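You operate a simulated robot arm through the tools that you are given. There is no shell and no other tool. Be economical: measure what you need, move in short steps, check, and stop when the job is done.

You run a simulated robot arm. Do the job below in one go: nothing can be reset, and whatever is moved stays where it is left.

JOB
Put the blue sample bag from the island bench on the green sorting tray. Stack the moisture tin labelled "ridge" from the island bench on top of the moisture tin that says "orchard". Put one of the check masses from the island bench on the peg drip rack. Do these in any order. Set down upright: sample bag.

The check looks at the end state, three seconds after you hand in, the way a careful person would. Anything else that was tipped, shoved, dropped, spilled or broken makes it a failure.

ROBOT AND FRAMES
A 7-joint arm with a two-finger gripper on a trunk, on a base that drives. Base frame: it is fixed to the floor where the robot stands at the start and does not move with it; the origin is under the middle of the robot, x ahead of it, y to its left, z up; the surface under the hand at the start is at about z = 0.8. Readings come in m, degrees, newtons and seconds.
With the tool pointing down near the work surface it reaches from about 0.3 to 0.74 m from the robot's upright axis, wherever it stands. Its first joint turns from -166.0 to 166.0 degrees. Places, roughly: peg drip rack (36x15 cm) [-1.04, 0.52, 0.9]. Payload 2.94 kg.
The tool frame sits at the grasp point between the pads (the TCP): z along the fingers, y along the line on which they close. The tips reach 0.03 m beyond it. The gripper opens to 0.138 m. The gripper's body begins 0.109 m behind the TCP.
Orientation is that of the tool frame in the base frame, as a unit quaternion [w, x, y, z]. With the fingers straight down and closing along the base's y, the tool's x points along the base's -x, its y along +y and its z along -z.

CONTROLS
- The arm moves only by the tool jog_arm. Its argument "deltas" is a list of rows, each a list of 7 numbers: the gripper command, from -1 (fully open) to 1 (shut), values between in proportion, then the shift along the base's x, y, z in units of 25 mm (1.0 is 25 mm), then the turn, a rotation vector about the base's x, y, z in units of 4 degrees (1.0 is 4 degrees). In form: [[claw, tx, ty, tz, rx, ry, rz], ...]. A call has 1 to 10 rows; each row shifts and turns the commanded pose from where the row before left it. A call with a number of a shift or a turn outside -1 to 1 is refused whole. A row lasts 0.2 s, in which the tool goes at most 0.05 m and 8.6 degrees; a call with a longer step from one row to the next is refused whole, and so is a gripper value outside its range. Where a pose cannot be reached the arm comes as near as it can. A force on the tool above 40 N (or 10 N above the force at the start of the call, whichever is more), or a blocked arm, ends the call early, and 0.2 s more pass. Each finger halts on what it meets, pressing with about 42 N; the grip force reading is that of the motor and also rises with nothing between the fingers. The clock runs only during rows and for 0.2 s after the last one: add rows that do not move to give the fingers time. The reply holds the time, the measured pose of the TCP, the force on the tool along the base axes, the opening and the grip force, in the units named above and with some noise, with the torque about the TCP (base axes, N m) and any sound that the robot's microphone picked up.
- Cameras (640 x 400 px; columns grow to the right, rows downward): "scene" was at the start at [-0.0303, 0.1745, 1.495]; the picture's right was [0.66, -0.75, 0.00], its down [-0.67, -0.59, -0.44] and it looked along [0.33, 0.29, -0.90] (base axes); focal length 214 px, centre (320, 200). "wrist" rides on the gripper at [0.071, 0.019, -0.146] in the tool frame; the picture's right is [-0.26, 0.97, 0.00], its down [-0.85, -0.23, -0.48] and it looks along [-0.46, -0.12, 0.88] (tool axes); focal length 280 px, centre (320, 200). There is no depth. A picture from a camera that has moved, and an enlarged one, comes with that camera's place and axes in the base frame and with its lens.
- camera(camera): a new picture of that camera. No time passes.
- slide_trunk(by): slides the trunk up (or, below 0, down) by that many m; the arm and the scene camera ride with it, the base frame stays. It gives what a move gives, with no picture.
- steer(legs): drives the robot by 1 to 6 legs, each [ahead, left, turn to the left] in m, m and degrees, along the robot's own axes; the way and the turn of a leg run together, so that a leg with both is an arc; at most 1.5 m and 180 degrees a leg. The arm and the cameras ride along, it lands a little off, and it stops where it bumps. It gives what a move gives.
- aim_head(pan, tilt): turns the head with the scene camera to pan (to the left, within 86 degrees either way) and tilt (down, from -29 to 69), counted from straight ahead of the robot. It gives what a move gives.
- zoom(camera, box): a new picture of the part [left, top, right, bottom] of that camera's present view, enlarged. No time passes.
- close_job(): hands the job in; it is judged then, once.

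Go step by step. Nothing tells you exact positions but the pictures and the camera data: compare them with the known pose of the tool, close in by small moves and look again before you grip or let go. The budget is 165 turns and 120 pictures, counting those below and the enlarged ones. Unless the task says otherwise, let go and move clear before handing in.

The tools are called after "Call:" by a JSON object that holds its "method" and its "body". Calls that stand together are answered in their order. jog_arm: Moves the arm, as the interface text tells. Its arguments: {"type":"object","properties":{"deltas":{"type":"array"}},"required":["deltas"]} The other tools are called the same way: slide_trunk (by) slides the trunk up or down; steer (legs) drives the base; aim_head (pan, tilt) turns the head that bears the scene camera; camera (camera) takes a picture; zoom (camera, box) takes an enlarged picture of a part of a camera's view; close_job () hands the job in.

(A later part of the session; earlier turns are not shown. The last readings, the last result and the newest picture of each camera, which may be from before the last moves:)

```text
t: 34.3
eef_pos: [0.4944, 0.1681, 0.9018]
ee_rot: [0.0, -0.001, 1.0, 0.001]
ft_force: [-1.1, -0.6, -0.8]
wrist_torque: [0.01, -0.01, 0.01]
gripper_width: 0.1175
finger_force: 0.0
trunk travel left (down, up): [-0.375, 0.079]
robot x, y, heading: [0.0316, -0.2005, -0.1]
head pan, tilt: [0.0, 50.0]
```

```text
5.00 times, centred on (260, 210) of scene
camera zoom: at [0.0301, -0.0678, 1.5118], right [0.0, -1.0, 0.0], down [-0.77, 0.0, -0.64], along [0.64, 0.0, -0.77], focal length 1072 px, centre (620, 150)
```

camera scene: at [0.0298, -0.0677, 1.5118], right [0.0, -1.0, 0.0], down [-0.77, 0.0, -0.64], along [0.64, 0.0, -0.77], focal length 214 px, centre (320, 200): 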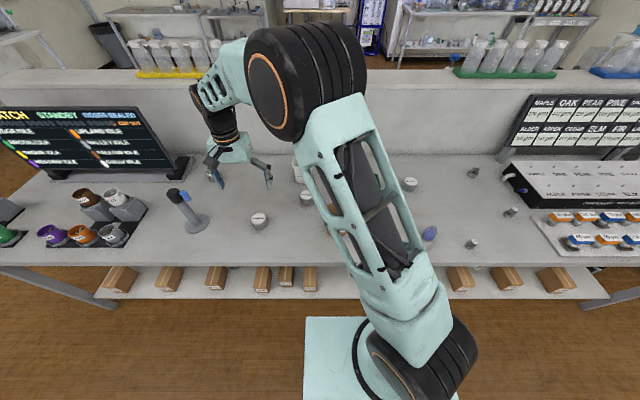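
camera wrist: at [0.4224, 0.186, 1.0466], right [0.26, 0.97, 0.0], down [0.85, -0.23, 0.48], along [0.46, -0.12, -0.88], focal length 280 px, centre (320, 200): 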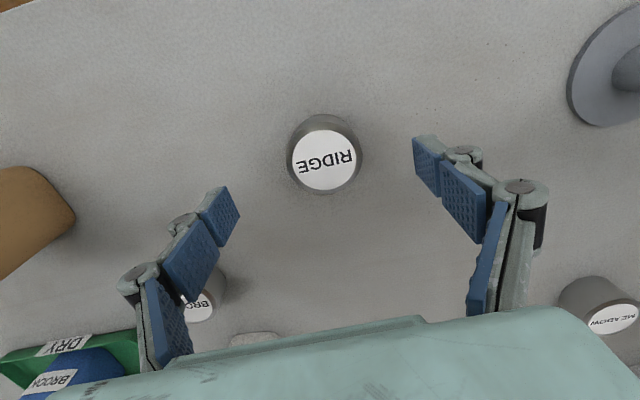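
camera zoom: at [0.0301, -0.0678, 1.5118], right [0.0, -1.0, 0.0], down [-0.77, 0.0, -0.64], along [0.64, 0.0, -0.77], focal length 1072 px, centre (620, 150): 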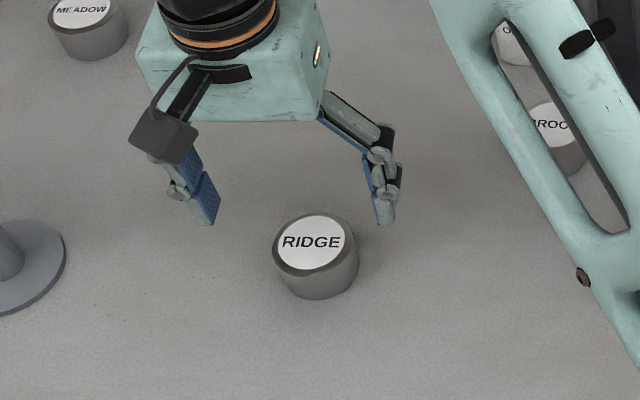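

Centre confirmed at (0.497, 0.168). Lowering and gripping the upper part of the tin.

Call:
{"method": "jog_arm", "body": {"deltas": [[-0.6, 0.1, 0, -0.6, 0, 0, 0], [-0.5, 0, 0, -0.6, 0, 0, 0], [-0.4, 0, 0, -0.6, 0, 0, 0], [-0.4, 0, 0, -0.48, 0, 0, 0], [-0.1, 0, 0, 0, 0, 0, 0], [0.2, 0, 0, 0, 0, 0, 0], [0.5, 0, 0, 0, 0, 0, 0], [1, 0, 0, 0, 0, 0, 0], [1, 0, 0, 0, 0, 0, 0]]}}

Call:
{"method": "camera", "body": {"camera": "wrist"}}

Call:
{"method": "zoom", "body": {"camera": "scene", "box": [210, 170, 310, 250]}}

```text
t: 36.3
eef_pos: [0.4972, 0.168, 0.8441]
ee_rot: [0.001, -0.003, 1.0, 0.0]
ft_force: [-0.4, 0.1, 0.6]
wrist_torque: [-0.04, -0.01, 0.01]
gripper_width: 0.0583
finger_force: 42.3
trunk travel left (down, up): [-0.375, 0.079]
robot x, y, heading: [0.0347, -0.2007, 0.0]
head pan, tilt: [0.0, 50.0]
```

```text
81 pictures are left
camera wrist: at [0.4252, 0.1862, 0.99], right [0.26, 0.97, 0.0], down [0.85, -0.23, 0.48], along [0.46, -0.12, -0.88], focal length 280 px, centre (320, 200)
```

wrist: 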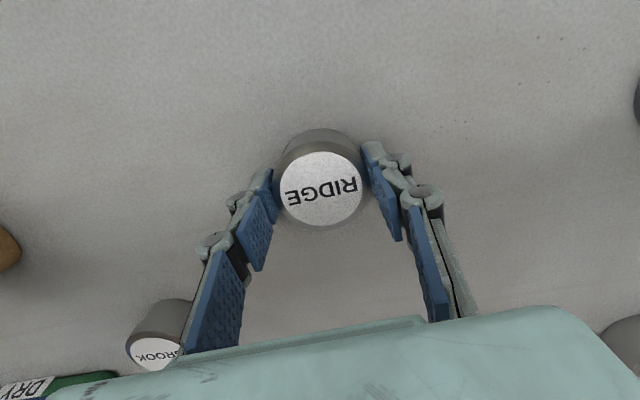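

```text
5.00 times, centred on (260, 210) of scene
camera zoom: at [0.0299, -0.068, 1.5118], right [0.0, -1.0, 0.0], down [-0.77, 0.0, -0.64], along [0.64, 0.0, -0.77], focal length 1072 px, centre (620, 150)
```

zoom: 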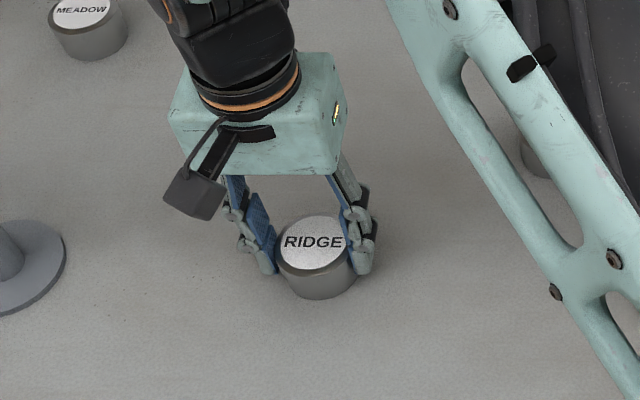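

Firm grip at 5.8 cm. Lifting and carrying it toward the orchard tin.

Call:
{"method": "jog_arm", "body": {"deltas": [[1, 0, 0, 0.4, 0, 0, 0], [1, 0, 0, 0.8, 0, 0, 0], [1, 0, 0, 1, 0, 0, 0], [1, 0, 0, 1, 0, 0, 0], [1, 0, 0, 1, 0, 0, 0], [1, 0, 0, 1, 0, 0, 0], [1, 0, 0, 1, 0, 0, 0], [1, 0, 0, 0.8, 0, 0, 0]]}}

Call:
{"method": "jog_arm", "body": {"deltas": [[1, 0.2, -0.6, 0, 0, 0, 0], [1, 0.32, -1, 0, 0, 0, 0], [1, 0.32, -1, 0, 0, 0, 0], [1, 0.32, -1, 0, 0, 0, 0], [1, 0.32, -1, 0, 0, 0, 0], [1, 0.32, -1, 0, 0, 0, 0], [1, 0.32, -1, 0, 0, 0, 0], [1, 0.32, -1, 0, 0, 0, 0], [1, 0.32, -1, 0, 0, 0, 0], [1, 0.32, -1, 0, 0, 0, 0]]}}

Call:
{"method": "jog_arm", "body": {"deltas": [[1, 0.32, -1, 0, 0, 0, 0], [1, 0.32, -1, 0, 0, 0, 0], [1, 0.32, -1, 0, 0, 0, 0], [1, 0.32, -1, 0, 0, 0, 0], [1, 0.32, -1, 0, 0, 0, 0], [1, 0.32, -1, 0, 0, 0, 0], [1, 0.32, -1, 0, 0, 0, 0], [1, 0.32, -1, 0, 0, 0, 0], [1, 0.32, -1, 0, 0, 0, 0], [1, 0.32, -1, 0, 0, 0, 0]]}}

Call:
{"method": "camera", "body": {"camera": "wrist"}}

Call:
{"method": "camera", "body": {"camera": "scene"}}

```text
t: 38.1
eef_pos: [0.4971, 0.1674, 1.0206]
ee_rot: [0.0, -0.002, 1.0, 0.0]
ft_force: [-0.2, 0.7, -0.7]
wrist_torque: [0.01, -0.01, -0.04]
gripper_width: 0.0583
finger_force: 42.4
trunk travel left (down, up): [-0.375, 0.079]
robot x, y, heading: [0.0324, -0.201, -0.2]
head pan, tilt: [0.0, 50.0]
```

```text
t: 40.3
eef_pos: [0.5755, -0.0731, 1.0193]
ee_rot: [0.0, -0.002, 1.0, 0.0]
ft_force: [0.1, 0.4, -0.3]
wrist_torque: [0.02, 0.03, 0.04]
gripper_width: 0.0583
finger_force: 42.5
trunk travel left (down, up): [-0.375, 0.079]
robot x, y, heading: [0.0313, -0.1989, 0.0]
head pan, tilt: [0.0, 50.0]
```

```text
t: 42.5
eef_pos: [0.6523, -0.3237, 1.0171]
ee_rot: [-0.001, -0.001, 1.0, 0.0]
ft_force: [0.8, 0.0, -0.8]
wrist_torque: [-0.03, 0.02, 0.0]
gripper_width: 0.0585
finger_force: 42.2
trunk travel left (down, up): [-0.375, 0.079]
robot x, y, heading: [0.0275, -0.1999, 0.1]
head pan, tilt: [0.0, 50.0]
```

```text
79 pictures are left
camera wrist: at [0.5819, -0.3052, 1.1638], right [0.26, 0.97, 0.0], down [0.85, -0.23, 0.47], along [0.46, -0.12, -0.88], focal length 280 px, centre (320, 200)
```

wrist: 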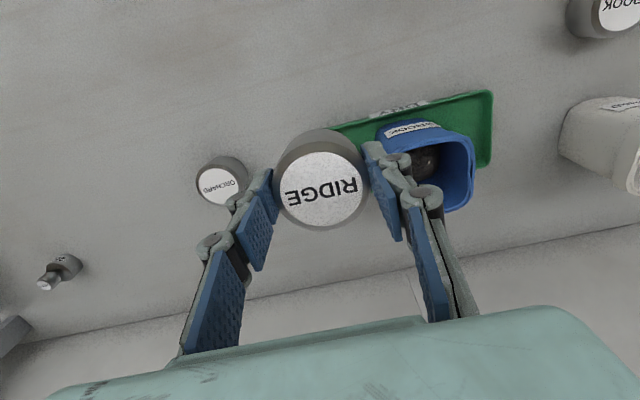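

```text
78 pictures are left
camera scene: at [0.0302, -0.0683, 1.5118], right [0.0, -1.0, 0.0], down [-0.77, 0.0, -0.64], along [0.64, 0.0, -0.77], focal length 214 px, centre (320, 200)
```

scene: 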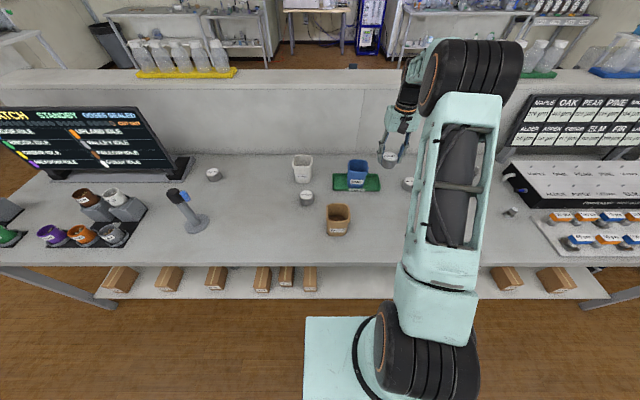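

Orchard tin top is near (0.695, −0.471). Moving above it, staying high.

Call:
{"method": "jog_arm", "body": {"deltas": [[1, 0.25, -0.8, 0, 0, 0, 0], [1, 0.3, -1, 0, 0, 0, 0], [1, 0.3, -1, 0, 0, 0, 0], [1, 0.3, -1, 0, 0, 0, 0], [1, 0.3, -1, 0, 0, 0, 0], [1, 0.2, -0.7, 0, 0, 0, 0]]}}

Call:
{"method": "camera", "body": {"camera": "wrist"}}

Call:
{"method": "zoom", "body": {"camera": "scene", "box": [360, 120, 480, 210]}}

```text
t: 43.9
eef_pos: [0.696, -0.4599, 1.0184]
ee_rot: [0.0, -0.001, 1.0, 0.0]
ft_force: [0.2, 0.4, -0.3]
wrist_torque: [0.01, 0.0, 0.05]
gripper_width: 0.0585
finger_force: 42.4
trunk travel left (down, up): [-0.375, 0.079]
robot x, y, heading: [0.0292, -0.2018, -0.1]
head pan, tilt: [0.0, 50.0]
```

```text
77 pictures are left
camera wrist: at [0.6235, -0.442, 1.1648], right [0.26, 0.97, 0.0], down [0.85, -0.23, 0.48], along [0.46, -0.12, -0.88], focal length 280 px, centre (320, 200)
```

wrist: 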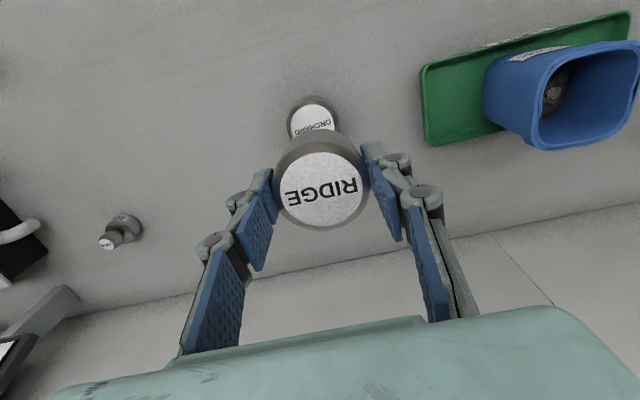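

```text
4.44 times, centred on (420, 165) of scene
camera zoom: at [0.0302, -0.0683, 1.5119], right [0.0, -1.0, 0.0], down [-0.77, 0.0, -0.64], along [0.64, 0.0, -0.77], focal length 953 px, centre (-124, 356)
```

zoom: 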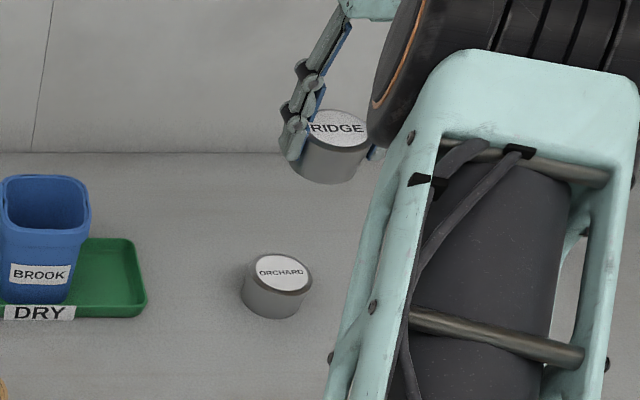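

Both cameras put the orchard tin at (0.6955, −0.468); held tin calibration matches. Aligning and lowering to about 1.5 cm above it.

Call:
{"method": "jog_arm", "body": {"deltas": [[1, 0, -0.32, 0, 0, 0, 0], [1, 0, 0, -0.8, 0, 0, 0], [1, 0, 0, -0.9, 0, 0, 0], [1, 0, 0, -0.9, 0, 0, 0], [1, 0, 0, -0.9, 0, 0, 0], [1, 0, 0, -0.6, 0, 0, 0], [1, 0, 0, -0.5, 0, 0, 0]]}}

Call:
{"method": "camera", "body": {"camera": "wrist"}}

Call:
{"method": "zoom", "body": {"camera": "scene", "box": [380, 150, 440, 200]}}

```text
t: 45.5
eef_pos: [0.6953, -0.4675, 0.9046]
ee_rot: [0.0, -0.002, 1.0, 0.0]
ft_force: [0.2, 0.5, -0.9]
wrist_torque: [0.0, 0.01, 0.01]
gripper_width: 0.0583
finger_force: 42.2
trunk travel left (down, up): [-0.375, 0.079]
robot x, y, heading: [0.0327, -0.201, -0.2]
head pan, tilt: [0.0, 50.0]
```

```text
75 pictures are left
camera wrist: at [0.6232, -0.4491, 1.05], right [0.26, 0.97, 0.0], down [0.85, -0.23, 0.48], along [0.46, -0.12, -0.88], focal length 280 px, centre (320, 200)
```

wrist: 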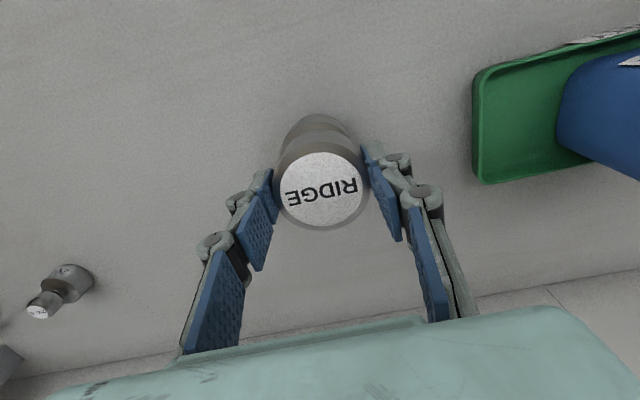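

```text
8.00 times, centred on (410, 175) of scene
camera zoom: at [0.0302, -0.068, 1.5118], right [0.0, -1.0, 0.0], down [-0.77, 0.0, -0.64], along [0.64, 0.0, -0.77], focal length 1716 px, centre (-400, 400)
```

zoom: 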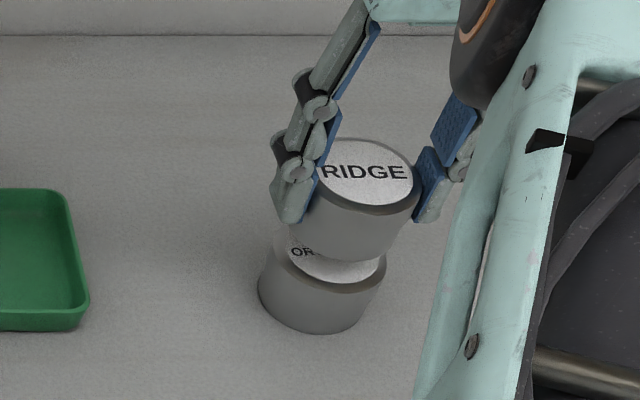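

Alignment agrees in both views. Lowering in fine steps to contact.

Call:
{"method": "jog_arm", "body": {"deltas": [[1, 0, 0, -0.3, 0, 0, 0], [1, 0, 0, -0.2, 0, 0, 0], [1, 0, 0, -0.1, 0, 0, 0]]}}

Call:
{"method": "jog_arm", "body": {"deltas": [[1, 0, 0, -0.1, 0, 0, 0]]}}

Call:
{"method": "jog_arm", "body": {"deltas": [[1, 0, 0, -0.08, 0, 0, 0]]}}

```text
t: 46.3
eef_pos: [0.6959, -0.4668, 0.8903]
ee_rot: [0.001, -0.003, 1.0, 0.001]
ft_force: [-0.5, 0.3, 0.1]
wrist_torque: [-0.02, -0.01, -0.02]
gripper_width: 0.0584
finger_force: 41.7
trunk travel left (down, up): [-0.375, 0.079]
robot x, y, heading: [0.0323, -0.1974, -0.1]
head pan, tilt: [0.0, 50.0]
```

```text
t: 46.7
eef_pos: [0.696, -0.4672, 0.8874]
ee_rot: [0.0, -0.003, 1.0, 0.0]
ft_force: [0.5, 0.4, -0.4]
wrist_torque: [-0.03, 0.0, -0.02]
gripper_width: 0.0584
finger_force: 41.8
trunk travel left (down, up): [-0.375, 0.079]
robot x, y, heading: [0.0305, -0.1999, 0.0]
head pan, tilt: [0.0, 50.0]
```

```text
t: 47.1
eef_pos: [0.6956, -0.4672, 0.884]
ee_rot: [0.001, -0.003, 1.0, 0.001]
ft_force: [-0.5, 0.6, -1.1]
wrist_torque: [0.0, 0.01, -0.03]
gripper_width: 0.0585
finger_force: 41.9
trunk travel left (down, up): [-0.375, 0.079]
robot x, y, heading: [0.0318, -0.2046, 0.2]
head pan, tilt: [0.0, 50.0]
```

Call:
{"method": "jog_arm", "body": {"deltas": [[1, 0, 0, -0.06, 0, 0, 0]]}}

Call:
{"method": "zoom", "body": {"camera": "scene", "box": [380, 150, 440, 200]}}

```text
t: 47.5
eef_pos: [0.6958, -0.4675, 0.8829]
ee_rot: [0.0, -0.003, 1.0, -0.001]
ft_force: [-0.1, 0.0, -0.9]
wrist_torque: [-0.01, -0.05, 0.0]
gripper_width: 0.0582
finger_force: 41.8
trunk travel left (down, up): [-0.375, 0.079]
robot x, y, heading: [0.033, -0.2002, -0.0]
head pan, tilt: [0.0, 50.0]
```

```text
8.00 times, centred on (410, 175) of scene
camera zoom: at [0.0301, -0.068, 1.5118], right [0.0, -1.0, 0.0], down [-0.77, 0.0, -0.64], along [0.64, 0.0, -0.77], focal length 1716 px, centre (-400, 400)
```

zoom: 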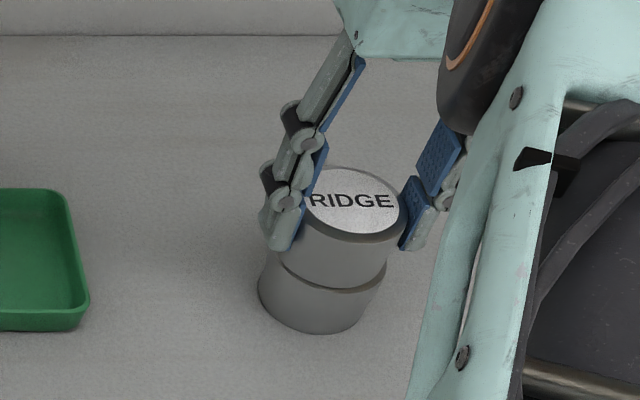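

Nearly touching and edges line up. Continuing in 1 mm steps.

Call:
{"method": "jog_arm", "body": {"deltas": [[1, 0, 0, -0.05, 0, 0, 0]]}}

Call:
{"method": "jog_arm", "body": {"deltas": [[1, 0, 0, -0.05, 0, 0, 0]]}}

```text
t: 47.9
eef_pos: [0.6964, -0.467, 0.8814]
ee_rot: [0.0, -0.001, 1.0, 0.0]
ft_force: [0.2, -0.5, 0.9]
wrist_torque: [0.0, -0.01, -0.02]
gripper_width: 0.0582
finger_force: 41.6
trunk travel left (down, up): [-0.375, 0.079]
robot x, y, heading: [0.028, -0.2034, -0.0]
head pan, tilt: [0.0, 50.0]
```

```text
t: 48.3
eef_pos: [0.6966, -0.4675, 0.8826]
ee_rot: [0.0, -0.003, 1.0, 0.0]
ft_force: [-0.1, -0.2, 4.7]
wrist_torque: [0.02, 0.01, 0.02]
gripper_width: 0.0581
finger_force: 42.0
trunk travel left (down, up): [-0.375, 0.079]
robot x, y, heading: [0.0314, -0.2024, -0.0]
head pan, tilt: [0.0, 50.0]
```

Contact made (4.7 N). Releasing gradually and rising.

Call:
{"method": "jog_arm", "body": {"deltas": [[0.5, 0, 0, 0, 0, 0, 0], [0.2, 0, 0, 0, 0, 0, 0], [0.1, 0, 0, 0, 0, 0, 0], [0, 0, 0, 0, 0, 0, 0], [-0.2, 0, 0, 0, 0, 0, 0], [-0.5, 0, 0, 0, 0, 0, 0], [-0.5, 0, 0, 0.3, 0, 0, 0], [-0.5, 0, 0, 0.8, 0, 0, 0], [-0.5, 0, 0, 1, 0, 0, 0], [-0.5, 0, 0, 1, 0, 0, 0]]}}

Call:
{"method": "jog_arm", "body": {"deltas": [[-0.5, 0, 0, 1, 0, 0, 0], [-0.5, 0, 0, 1, 0, 0, 0], [-0.5, 0, 0, 1, 0, 0, 0]]}}

Call:
{"method": "camera", "body": {"camera": "wrist"}}

Call:
{"method": "camera", "body": {"camera": "scene"}}

Call:
{"method": "zoom", "body": {"camera": "scene", "box": [380, 150, 440, 200]}}

```text
t: 50.5
eef_pos: [0.6948, -0.4666, 0.9578]
ee_rot: [0.0, -0.003, 1.0, 0.0]
ft_force: [1.1, 0.2, 0.1]
wrist_torque: [0.01, -0.01, 0.0]
gripper_width: 0.1035
finger_force: 0.0
trunk travel left (down, up): [-0.375, 0.079]
robot x, y, heading: [0.028, -0.2041, 0.1]
head pan, tilt: [0.0, 50.0]
```

```text
t: 51.3
eef_pos: [0.6951, -0.4667, 1.0328]
ee_rot: [0.0, -0.003, 1.0, 0.001]
ft_force: [0.5, 1.1, -0.8]
wrist_torque: [-0.02, 0.0, 0.0]
gripper_width: 0.1033
finger_force: 0.0
trunk travel left (down, up): [-0.375, 0.079]
robot x, y, heading: [0.0318, -0.2, -0.1]
head pan, tilt: [0.0, 50.0]
```

```text
72 pictures are left
camera wrist: at [0.623, -0.4491, 1.179], right [0.26, 0.97, 0.0], down [0.85, -0.23, 0.48], along [0.46, -0.12, -0.88], focal length 280 px, centre (320, 200)
```

wrist: 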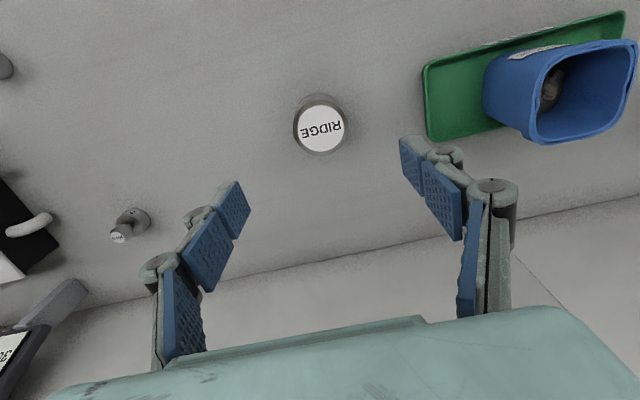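

```text
71 pictures are left
camera scene: at [0.0299, -0.0679, 1.5118], right [0.0, -1.0, 0.0], down [-0.77, 0.0, -0.64], along [0.64, 0.0, -0.77], focal length 214 px, centre (320, 200)
```

scene: 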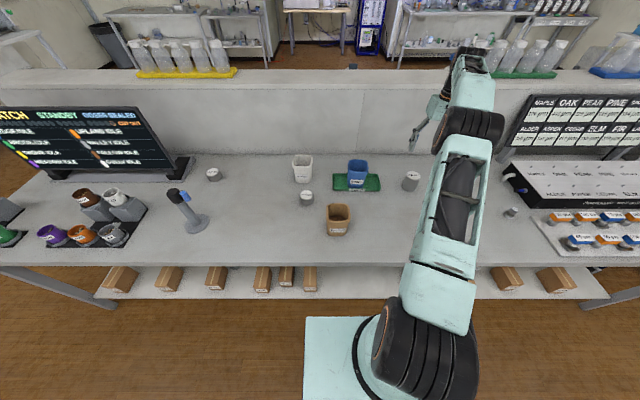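

```text
8.00 times, centred on (410, 175) of scene
camera zoom: at [0.0299, -0.0679, 1.5118], right [0.0, -1.0, 0.0], down [-0.77, 0.0, -0.64], along [0.64, 0.0, -0.77], focal length 1716 px, centre (-400, 400)
```

zoom: 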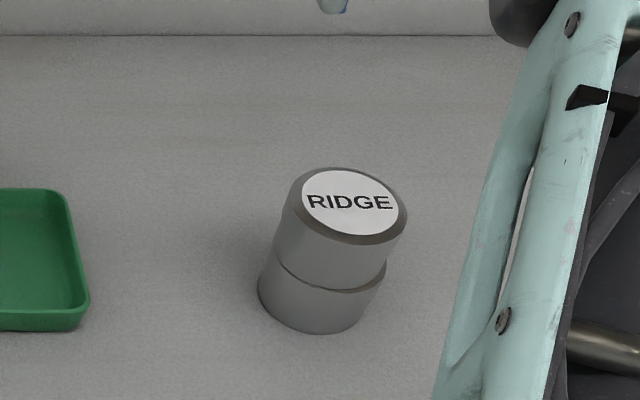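

The ridge tin sits squarely on the orchard tin. Next: the front check mass near (0.395, −0.597); moving above it at height.

Call:
{"method": "jog_arm", "body": {"deltas": [[-0.5, -0.9, -0.4, 0, 0, 0, 0], [-0.5, -0.9, -0.4, 0, 0, 0, 0], [-0.5, -0.9, -0.4, 0, 0, 0, 0], [-0.5, -0.9, -0.4, 0, 0, 0, 0], [-0.5, -0.9, -0.4, 0, 0, 0, 0], [-0.5, -0.9, -0.4, 0, 0, 0, 0], [-0.5, -0.9, -0.4, 0, 0, 0, 0], [-0.5, -0.9, -0.4, 0, 0, 0, 0], [-0.5, -0.9, -0.4, 0, 0, 0, 0], [-0.5, -0.9, -0.4, 0, 0, 0, 0]]}}

Call:
{"method": "jog_arm", "body": {"deltas": [[-0.5, -0.9, -0.4, 0, 0, 0, 0], [-0.5, -0.9, -0.4, 0, 0, 0, 0], [-0.5, -0.9, -0.4, 0, 0, 0, 0]]}}

Call:
{"method": "camera", "body": {"camera": "wrist"}}

Call:
{"method": "aim_head", "body": {"pan": -30, "tilt": 50}}

Call:
{"method": "camera", "body": {"camera": "scene"}}

```text
t: 53.5
eef_pos: [0.4696, -0.567, 1.0336]
ee_rot: [0.0, -0.002, 1.0, 0.0]
ft_force: [0.6, 0.4, 0.6]
wrist_torque: [0.02, -0.02, 0.03]
gripper_width: 0.1038
finger_force: 0.0
trunk travel left (down, up): [-0.375, 0.079]
robot x, y, heading: [0.0284, -0.1993, 0.1]
head pan, tilt: [0.0, 50.0]
```

```text
t: 54.3
eef_pos: [0.4032, -0.5981, 1.0321]
ee_rot: [0.0, -0.003, 1.0, 0.0]
ft_force: [-0.4, 0.0, 0.6]
wrist_torque: [0.01, -0.03, -0.02]
gripper_width: 0.1032
finger_force: 0.0
trunk travel left (down, up): [-0.375, 0.079]
robot x, y, heading: [0.0309, -0.2013, 0.0]
head pan, tilt: [0.0, 50.0]
```

```text
69 pictures are left
camera wrist: at [0.3307, -0.58, 1.1783], right [0.26, 0.97, 0.0], down [0.85, -0.23, 0.48], along [0.46, -0.12, -0.88], focal length 280 px, centre (320, 200)
```

wrist: 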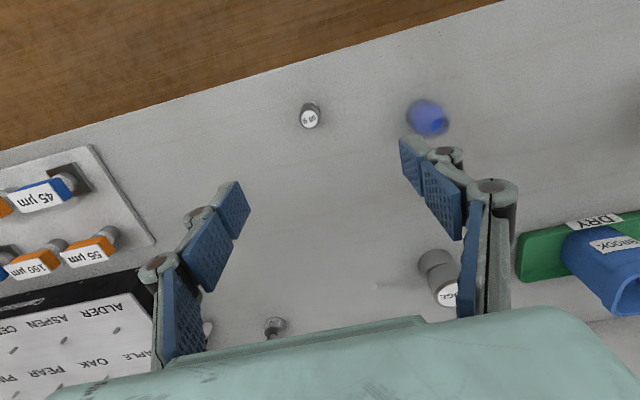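

```text
t: 55.2
eef_pos: [0.4034, -0.5966, 1.0336]
ee_rot: [0.0, -0.002, 1.0, 0.0]
ft_force: [1.0, -0.2, 0.8]
wrist_torque: [0.01, 0.0, 0.0]
gripper_width: 0.1037
finger_force: 0.1
trunk travel left (down, up): [-0.375, 0.079]
robot x, y, heading: [0.0278, -0.203, -0.2]
head pan, tilt: [-30.0, 50.0]
```

```text
68 pictures are left
camera scene: at [0.0197, -0.1064, 1.5118], right [-0.5, -0.87, 0.0], down [-0.66, 0.38, -0.64], along [0.56, -0.32, -0.77], focal length 214 px, centre (320, 200)
```

scene: 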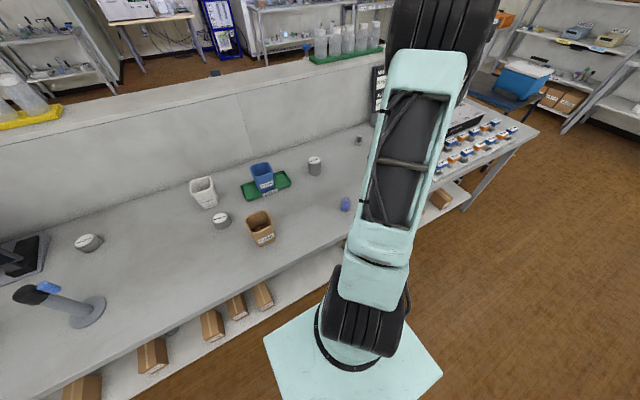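

The mass is in view between the fingers' path. Enlarging it to get shape and size.

Call:
{"method": "zoom", "body": {"camera": "wrist", "box": [270, 85, 350, 135]}}

Call:
{"method": "aim_head", "body": {"pan": 86, "tilt": 35}}

Call:
{"method": "camera", "body": {"camera": "scene"}}

```text
8.00 times, centred on (310, 110) of wrist
camera zoom: at [0.3313, -0.5797, 1.1783], right [0.26, 0.97, 0.0], down [0.85, -0.23, 0.48], along [0.46, -0.12, -0.88], focal length 2243 px, centre (400, 920)
```

zoom: 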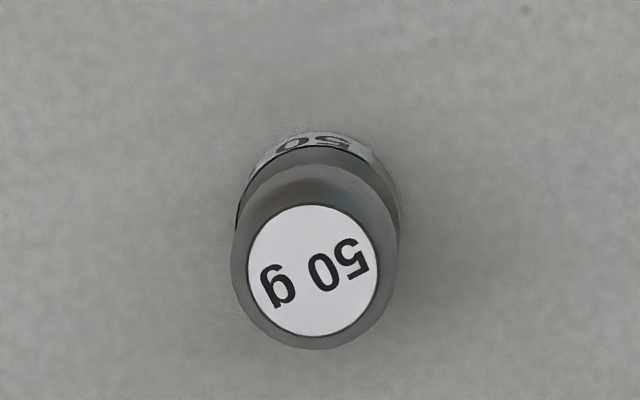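

```text
t: 57.2
eef_pos: [0.4029, -0.5977, 1.0329]
ee_rot: [-0.001, -0.004, 1.0, -0.001]
ft_force: [-0.1, 0.1, -0.7]
wrist_torque: [-0.01, 0.01, 0.0]
gripper_width: 0.1034
finger_force: 0.1
trunk travel left (down, up): [-0.375, 0.079]
robot x, y, heading: [0.03, -0.2021, -0.0]
head pan, tilt: [85.9, 35.0]
```

```text
66 pictures are left
camera scene: at [-0.0408, 0.0199, 1.5335], right [1.0, -0.07, 0.0], down [-0.04, -0.57, -0.82], along [0.06, 0.82, -0.57], focal length 214 px, centre (320, 200)
```

scene: 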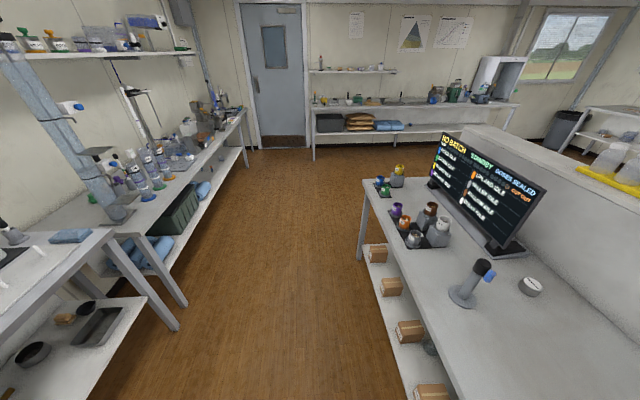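

Mass is about 2.7 cm wide, 5 cm tall, centred near (0.397, −0.609). Descending most of the way for a check.

Call:
{"method": "jog_arm", "body": {"deltas": [[-0.5, -0.24, -0.46, 0, 0, 0, 0], [-0.5, 0, 0, -1, 0, 0, 0], [-0.5, 0, 0, -1, 0, 0, 0], [-0.5, 0, 0, -1, 0, 0, 0], [-0.5, 0, 0, -1, 0, 0, 0], [-0.5, 0, 0, -1, 0, 0, 0]]}}

Call:
{"method": "camera", "body": {"camera": "wrist"}}

Call:
{"method": "zoom", "body": {"camera": "wrist", "box": [260, 100, 380, 200]}}

```text
t: 58.6
eef_pos: [0.3968, -0.6091, 0.9069]
ee_rot: [0.001, -0.003, 1.0, -0.001]
ft_force: [0.6, 0.8, 0.1]
wrist_torque: [-0.01, 0.02, 0.0]
gripper_width: 0.1035
finger_force: 0.0
trunk travel left (down, up): [-0.375, 0.079]
robot x, y, heading: [0.0302, -0.2037, -0.0]
head pan, tilt: [85.9, 35.0]
```

```text
65 pictures are left
camera wrist: at [0.3248, -0.591, 1.0535], right [0.26, 0.97, 0.0], down [0.85, -0.23, 0.48], along [0.46, -0.12, -0.88], focal length 280 px, centre (320, 200)
```

wrist: 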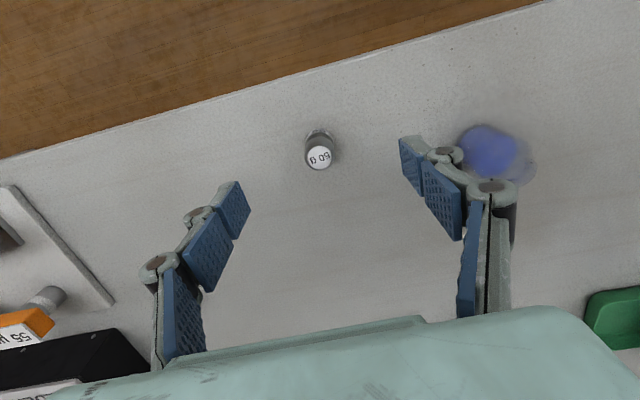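

```text
4.00 times, centred on (320, 150) of wrist
camera zoom: at [0.3248, -0.591, 1.0535], right [0.26, 0.97, 0.0], down [0.85, -0.23, 0.48], along [0.46, -0.12, -0.88], focal length 1122 px, centre (320, 400)
```

zoom: 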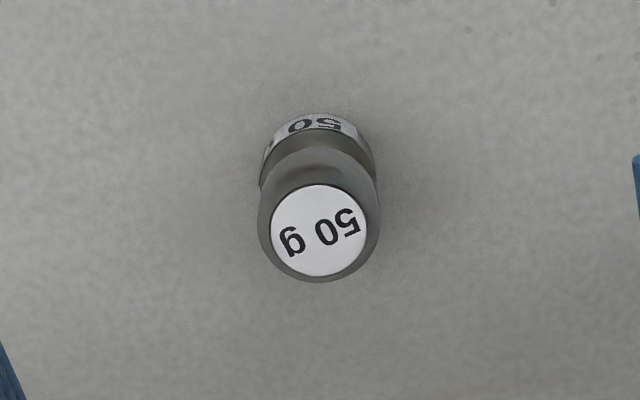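

Well centred. The blurry blue object is clear of the fingers once I narrow the opening. Lowering and gripping.

Call:
{"method": "jog_arm", "body": {"deltas": [[-0.3, -0.04, 0, -0.5, 0, 0, 0], [-0.1, 0, 0, -0.6, 0, 0, 0], [0.1, 0, 0, -0.6, 0, 0, 0], [0.2, 0, 0, -0.6, 0, 0, 0], [0.2, 0, 0, -0.25, 0, 0, 0], [0.4, 0, 0, 0, 0, 0, 0], [0.6, 0, 0, 0, 0, 0, 0], [0.8, 0, 0, 0, 0, 0, 0], [1, 0, 0, 0, 0, 0, 0], [1, 0, 0, 0, 0, 0, 0]]}}

Call:
{"method": "camera", "body": {"camera": "wrist"}}

```text
t: 60.8
eef_pos: [0.3964, -0.6082, 0.845]
ee_rot: [0.0, -0.002, 1.0, 0.0]
ft_force: [-0.6, 0.6, -0.5]
wrist_torque: [0.01, 0.01, -0.02]
gripper_width: 0.0227
finger_force: 29.8
trunk travel left (down, up): [-0.375, 0.079]
robot x, y, heading: [0.0286, -0.1988, -0.0]
head pan, tilt: [85.9, 35.0]
```

```text
63 pictures are left
camera wrist: at [0.3242, -0.5911, 0.9903], right [0.26, 0.97, 0.0], down [0.85, -0.23, 0.48], along [0.46, -0.12, -0.88], focal length 280 px, centre (320, 200)
```

wrist: 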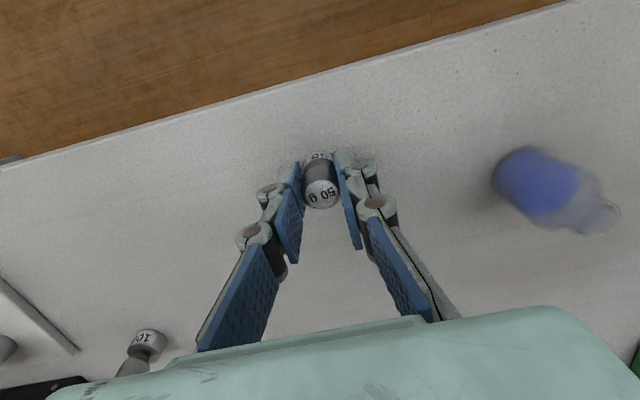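

Gripped. Lifting and drawing the arm in to a safe carrying height, then looking around.

Call:
{"method": "jog_arm", "body": {"deltas": [[1, 0, 0, 0.4, 0, 0, 0], [1, 0, 0, 0.8, 0, 0, 0], [1, 0, 0, 1, 0, 0, 0], [1, 0, 0, 1, 0, 0, 0], [1, 0, 0, 1, 0, 0, 0], [1, 0, 0, 1, 0, 0, 0], [1, 0, 0, 1, 0, 0, 0], [1, 0, 0, 1, 0, 0, 0], [1, 0, 0, 1, 0, 0, 0], [1, 0, 0, 1, 0, 0, 0]]}}

Call:
{"method": "jog_arm", "body": {"deltas": [[1, 0, 0.5, 0.5, 0, 0, 0], [1, 0, 1, 0.5, 0, 0, 0], [1, 0, 1, 0.2, 0, 0, 0], [1, 0, 1, 0, 0, 0, 0], [1, 0, 1, 0, 0, 0, 0], [1, 0, 1, 0, 0, 0, 0], [1, 0, 1, 0, 0, 0, 0], [1, 0, 1, 0, 0, 0, 0], [1, 0, 1, 0, 0, 0, 0], [1, 0, 1, 0, 0, 0, 0]]}}

Call:
{"method": "camera", "body": {"camera": "wrist"}}

Call:
{"method": "aim_head", "body": {"pan": 86, "tilt": 60}}

Call:
{"method": "camera", "body": {"camera": "scene"}}

```text
t: 63.0
eef_pos: [0.3964, -0.6085, 1.0742]
ee_rot: [0.0, -0.003, 1.0, 0.0]
ft_force: [0.8, 0.2, 0.0]
wrist_torque: [-0.02, -0.02, 0.02]
gripper_width: 0.0227
finger_force: 30.1
trunk travel left (down, up): [-0.375, 0.079]
robot x, y, heading: [0.03, -0.2027, -0.3]
head pan, tilt: [85.9, 35.0]
```

```text
t: 65.2
eef_pos: [0.3967, -0.3711, 1.1048]
ee_rot: [0.0, -0.003, 1.0, 0.0]
ft_force: [-0.5, 0.7, -0.9]
wrist_torque: [-0.01, 0.0, 0.0]
gripper_width: 0.0225
finger_force: 30.2
trunk travel left (down, up): [-0.375, 0.079]
robot x, y, heading: [0.0313, -0.1972, 0.1]
head pan, tilt: [85.9, 35.0]
```

```text
62 pictures are left
camera wrist: at [0.3242, -0.3526, 1.2501], right [0.26, 0.97, 0.0], down [0.85, -0.23, 0.48], along [0.46, -0.12, -0.88], focal length 280 px, centre (320, 200)
```

wrist: 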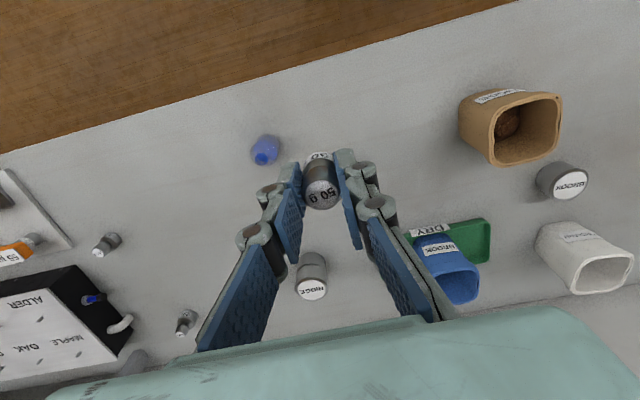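

```text
t: 66.1
eef_pos: [0.3966, -0.3711, 1.1038]
ee_rot: [0.0, -0.003, 1.0, 0.0]
ft_force: [0.7, 0.0, 0.3]
wrist_torque: [0.01, -0.03, 0.01]
gripper_width: 0.0226
finger_force: 30.2
trunk travel left (down, up): [-0.375, 0.079]
robot x, y, heading: [0.0338, -0.1992, 0.3]
head pan, tilt: [85.9, 60.0]
```

```text
61 pictures are left
camera scene: at [-0.0423, -0.0015, 1.4993], right [1.0, -0.07, 0.0], down [-0.06, -0.86, -0.5], along [0.04, 0.5, -0.87], focal length 214 px, centre (320, 200)
```

scene: 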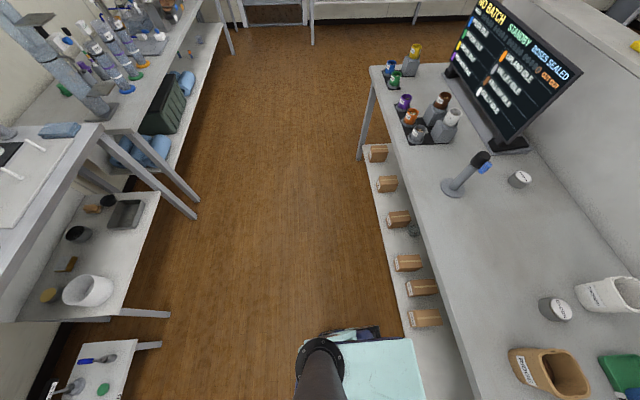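

The rack bench is behind the robot, its front edge near x≈−0.85. I'll back into the aisle, then turn left in place in two steps while looking.

Call:
{"method": "steer", "body": {"legs": [[-0.36, 0, 0]]}}

Call:
{"method": "steer", "body": {"legs": [[0, 0, 90]]}}

Call:
{"method": "aim_head", "body": {"pan": 60, "tilt": 40}}

Call:
{"method": "camera", "body": {"camera": "scene"}}

```text
t: 68.4
eef_pos: [0.0383, -0.3708, 1.1041]
ee_rot: [0.0, -0.003, 1.0, 0.0]
ft_force: [-0.1, -0.2, -0.5]
wrist_torque: [0.04, -0.03, -0.04]
gripper_width: 0.0223
finger_force: 29.7
trunk travel left (down, up): [-0.375, 0.079]
robot x, y, heading: [-0.3289, -0.2026, 0.4]
head pan, tilt: [85.9, 60.0]
```

```text
t: 72.6
eef_pos: [-0.1601, 0.1644, 1.1041]
ee_rot: [0.0, 0.71, -0.704, 0.0]
ft_force: [0.9, 0.4, -0.1]
wrist_torque: [-0.01, 0.02, 0.02]
gripper_width: 0.0226
finger_force: 30.6
trunk travel left (down, up): [-0.375, 0.079]
robot x, y, heading: [-0.3242, -0.2019, 90.3]
head pan, tilt: [85.9, 60.0]
```

```text
t: 73.5
eef_pos: [-0.1596, 0.1653, 1.105]
ee_rot: [0.0, 0.71, -0.704, 0.0]
ft_force: [0.6, 0.3, -0.6]
wrist_torque: [0.0, 0.02, 0.02]
gripper_width: 0.0226
finger_force: 30.0
trunk travel left (down, up): [-0.375, 0.079]
robot x, y, heading: [-0.3293, -0.1992, 90.3]
head pan, tilt: [60.0, 40.0]
```

```text
60 pictures are left
camera scene: at [-0.5335, -0.2423, 1.5259], right [0.49, 0.87, 0.0], down [0.56, -0.32, -0.77], along [-0.67, 0.38, -0.64], focal length 214 px, centre (320, 200)
```

scene: 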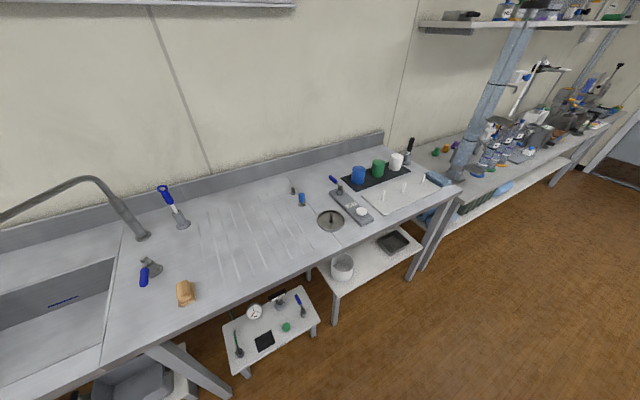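

The white plate with pegs at around (−1.04, 0.52) is the drip rack. Enlarging it.

Call:
{"method": "zoom", "body": {"camera": "scene", "box": [330, 140, 470, 230]}}

```text
4.44 times, centred on (400, 185) of scene
camera zoom: at [-0.5335, -0.2423, 1.5259], right [0.49, 0.87, 0.0], down [0.56, -0.32, -0.77], along [-0.67, 0.38, -0.64], focal length 953 px, centre (-36, 267)
```

zoom: 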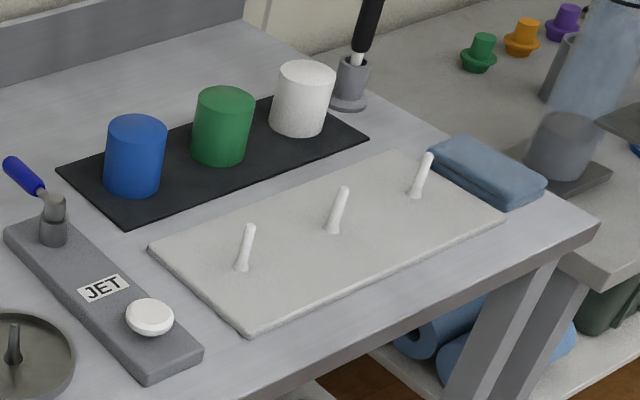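

The rack is a white plate, x −1.12…−0.973, y 0.314…0.69, with three pegs along x≈−1.046 at y≈0.376, 0.502, 0.632. I'll stand the mass on the plate between the first two pegs at about (−1.01, 0.44). Driving there.

Call:
{"method": "steer", "body": {"legs": [[0.62, 0, 0]]}}

Call:
{"method": "steer", "body": {"legs": [[0, 0, 90]]}}

Call:
{"method": "aim_head", "body": {"pan": 0, "tilt": 45}}

Call:
{"method": "camera", "body": {"camera": "scene"}}

Call:
{"method": "camera", "body": {"camera": "wrist"}}

```text
t: 77.0
eef_pos: [-0.1667, 0.7823, 1.1041]
ee_rot: [0.0, 0.712, -0.702, 0.0]
ft_force: [-0.3, -1.1, -0.2]
wrist_torque: [0.0, 0.0, 0.02]
gripper_width: 0.0226
finger_force: 29.8
trunk travel left (down, up): [-0.375, 0.079]
robot x, y, heading: [-0.3331, 0.4133, 90.7]
head pan, tilt: [60.0, 40.0]
```

```text
t: 81.2
eef_pos: [-0.7056, 0.5704, 1.1044]
ee_rot: [0.001, 1.0, 0.02, -0.001]
ft_force: [0.2, 1.0, -0.8]
wrist_torque: [0.01, -0.01, 0.0]
gripper_width: 0.0227
finger_force: 30.0
trunk travel left (down, up): [-0.375, 0.079]
robot x, y, heading: [-0.3322, 0.4127, -178.0]
head pan, tilt: [60.0, 40.0]
```

```text
t: 82.5
eef_pos: [-0.704, 0.57, 1.1052]
ee_rot: [0.0, 1.0, 0.019, 0.0]
ft_force: [-0.4, 0.9, -1.0]
wrist_torque: [0.02, 0.0, -0.01]
gripper_width: 0.0225
finger_force: 29.9
trunk travel left (down, up): [-0.375, 0.079]
robot x, y, heading: [-0.3297, 0.4154, -177.8]
head pan, tilt: [0.0, 45.0]
```

```text
58 pictures are left
camera scene: at [-0.3268, 0.2766, 1.5187], right [-0.03, 1.0, 0.0], down [0.71, 0.02, -0.71], along [-0.71, -0.02, -0.71], focal length 214 px, centre (320, 200)
```

scene: 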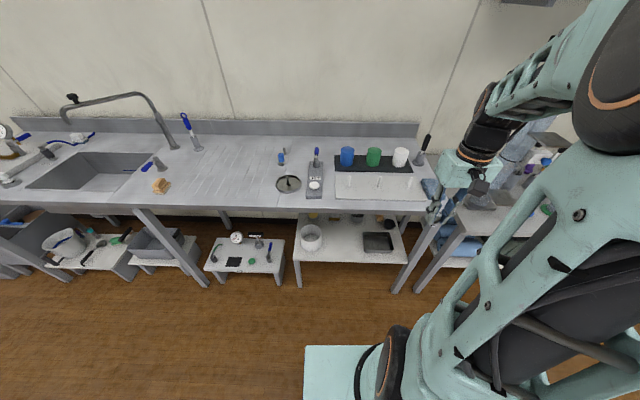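

```text
57 pictures are left
camera wrist: at [-0.6341, 0.553, 1.2499], right [-0.23, -0.97, 0.0], down [-0.86, 0.2, 0.48], along [-0.46, 0.11, -0.88], focal length 280 px, centre (320, 200)
```

wrist: 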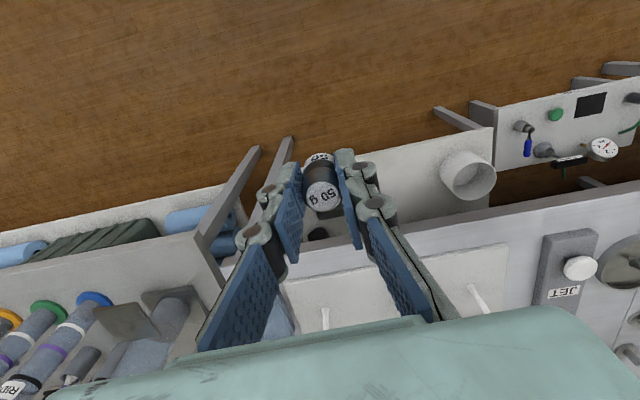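

Clear view of the rack ahead. Enlarging it for a second measurement while moving the arm to y≈0.44 in the open space.

Call:
{"method": "zoom", "body": {"camera": "scene", "box": [320, 140, 440, 220]}}

Call:
{"method": "jog_arm", "body": {"deltas": [[1, 0, -0.6, 0, 0, 0, 0], [1, 0, -1, 0, 0, 0, 0], [1, -0.4, -1, 0, 0, 0, 0], [1, -0.8, -1, 0, 0, 0, 0], [1, -1, -1, 0, 0, 0, 0], [1, -1, -0.6, 0, 0, 0, 0], [1, -1, 0, 0, 0, 0, 0], [1, -1, 0, 0, 0, 0, 0], [1, -1, 0, 0, 0, 0, 0]]}}

Call:
{"method": "camera", "body": {"camera": "wrist"}}

```text
5.00 times, centred on (380, 180) of scene
camera zoom: at [-0.3268, 0.2766, 1.5187], right [-0.03, 1.0, 0.0], down [0.71, 0.02, -0.71], along [-0.71, -0.02, -0.71], focal length 1072 px, centre (20, 300)
```

zoom: 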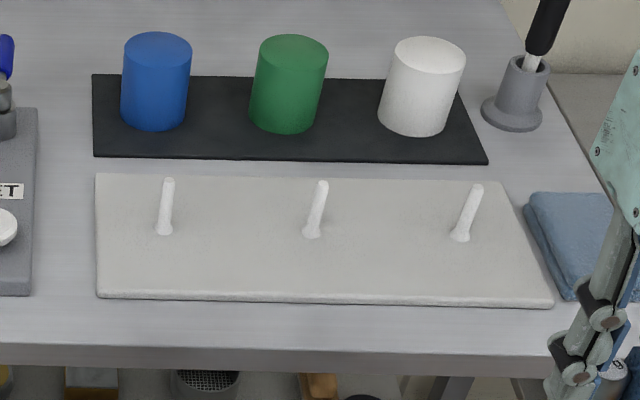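

```text
t: 84.5
eef_pos: [-0.8603, 0.441, 1.1026]
ee_rot: [0.0, 1.0, 0.019, 0.001]
ft_force: [0.8, 0.0, -0.5]
wrist_torque: [0.0, -0.01, 0.03]
gripper_width: 0.0226
finger_force: 30.0
trunk travel left (down, up): [-0.375, 0.079]
robot x, y, heading: [-0.3272, 0.4151, -177.9]
head pan, tilt: [0.0, 45.0]
```

```text
55 pictures are left
camera wrist: at [-0.7895, 0.4228, 1.2493], right [-0.23, -0.97, 0.0], down [-0.86, 0.2, 0.47], along [-0.46, 0.11, -0.88], focal length 280 px, centre (320, 200)
```

wrist: 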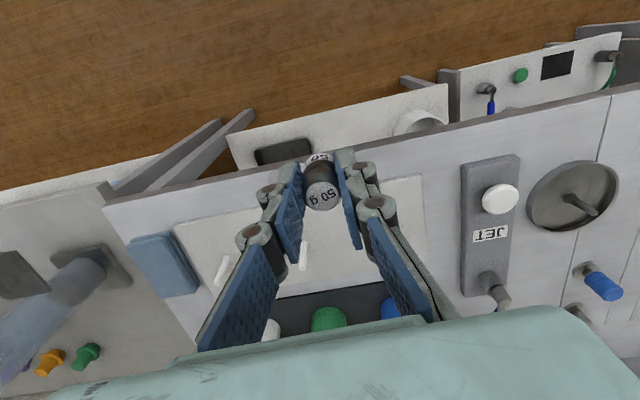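

Plate is at roughly x −1.10…−0.94 by this view. Moving over the plate and checking with the wrist camera.

Call:
{"method": "jog_arm", "body": {"deltas": [[1, -0.8, 0, 0, 0, 0, 0], [1, -1, 0, 0, 0, 0, 0], [1, -1, 0, 0, 0, 0, 0], [1, -1, 0, 0, 0, 0, 0], [1, -1, 0, 0, 0, 0, 0]]}}

Call:
{"method": "camera", "body": {"camera": "wrist"}}

Call:
{"method": "zoom", "body": {"camera": "scene", "box": [320, 120, 440, 220]}}

```text
t: 85.7
eef_pos: [-0.9811, 0.4405, 1.1042]
ee_rot: [0.0, 1.0, 0.019, 0.0]
ft_force: [0.0, 0.2, -0.6]
wrist_torque: [-0.01, 0.0, 0.02]
gripper_width: 0.0227
finger_force: 29.8
trunk travel left (down, up): [-0.375, 0.079]
robot x, y, heading: [-0.3322, 0.411, -178.1]
head pan, tilt: [0.0, 45.0]
```

```text
54 pictures are left
camera wrist: at [-0.9102, 0.4222, 1.2493], right [-0.23, -0.97, 0.0], down [-0.86, 0.2, 0.48], along [-0.46, 0.11, -0.88], focal length 280 px, centre (320, 200)
```

wrist: 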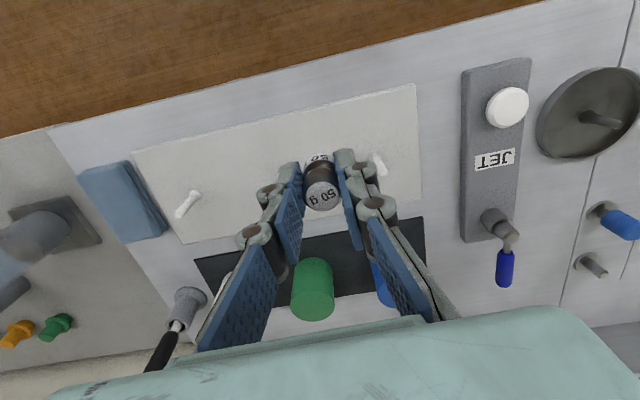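

```text
4.00 times, centred on (380, 170) of scene
camera zoom: at [-0.3275, 0.2767, 1.5187], right [-0.03, 1.0, 0.0], down [0.71, 0.02, -0.71], along [-0.71, -0.02, -0.71], focal length 858 px, centre (80, 320)
```

zoom: 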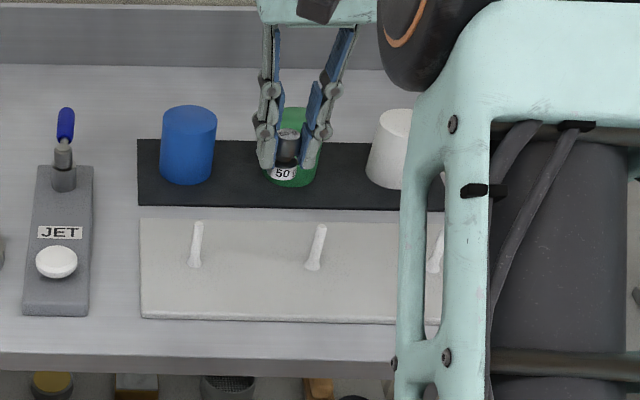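

The wrist view agrees with the first view: plate x −1.12…−0.968, z≈0.90; pegs at (−1.045, 0.378), (−1.044, 0.504), (−1.042, 0.63). Target (−1.008, 0.440). Moving and lowering part way.

Call:
{"method": "jog_arm", "body": {"deltas": [[1, -0.54, 0, 0, 0, 0, 0], [1, -0.54, 0, 0, 0, 0, 0], [1, 0, 0, -0.8, 0, 0, 0], [1, 0, 0, -1, 0, 0, 0], [1, 0, 0, -1, 0, 0, 0], [1, 0, 0, -1, 0, 0, 0], [1, 0, 0, -0.9, 0, 0, 0]]}}

Call:
{"method": "camera", "body": {"camera": "wrist"}}

Call:
{"method": "zoom", "body": {"camera": "scene", "box": [330, 140, 410, 210]}}

```text
t: 87.3
eef_pos: [-1.0069, 0.4401, 0.9852]
ee_rot: [0.0, 1.0, 0.019, 0.0]
ft_force: [-0.7, 0.2, -0.6]
wrist_torque: [-0.01, 0.0, -0.02]
gripper_width: 0.0227
finger_force: 30.1
trunk travel left (down, up): [-0.375, 0.079]
robot x, y, heading: [-0.3302, 0.4163, -177.8]
head pan, tilt: [0.0, 45.0]
```

```text
52 pictures are left
camera wrist: at [-0.9366, 0.4233, 1.1317], right [-0.23, -0.97, 0.0], down [-0.86, 0.2, 0.48], along [-0.46, 0.11, -0.88], focal length 280 px, centre (320, 200)
```

wrist: 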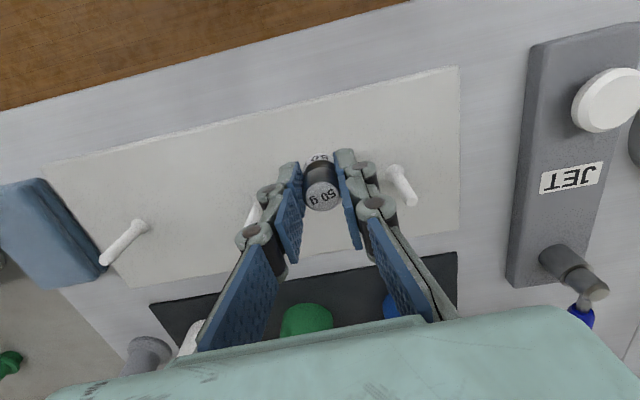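

```text
5.71 times, centred on (370, 175) of scene
camera zoom: at [-0.3272, 0.2767, 1.5187], right [-0.03, 1.0, 0.0], down [0.71, 0.02, -0.71], along [-0.71, -0.02, -0.71], focal length 1226 px, centre (34, 343)
```

zoom: 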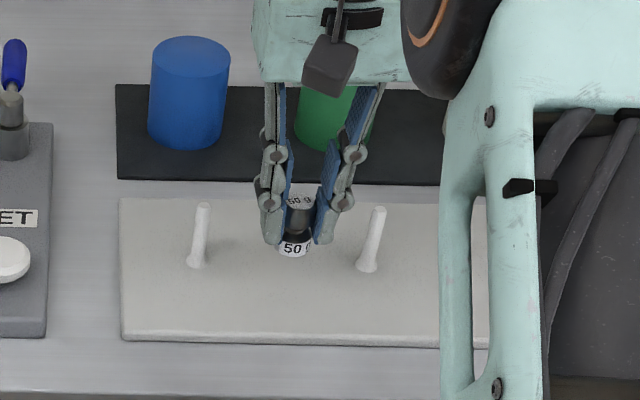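

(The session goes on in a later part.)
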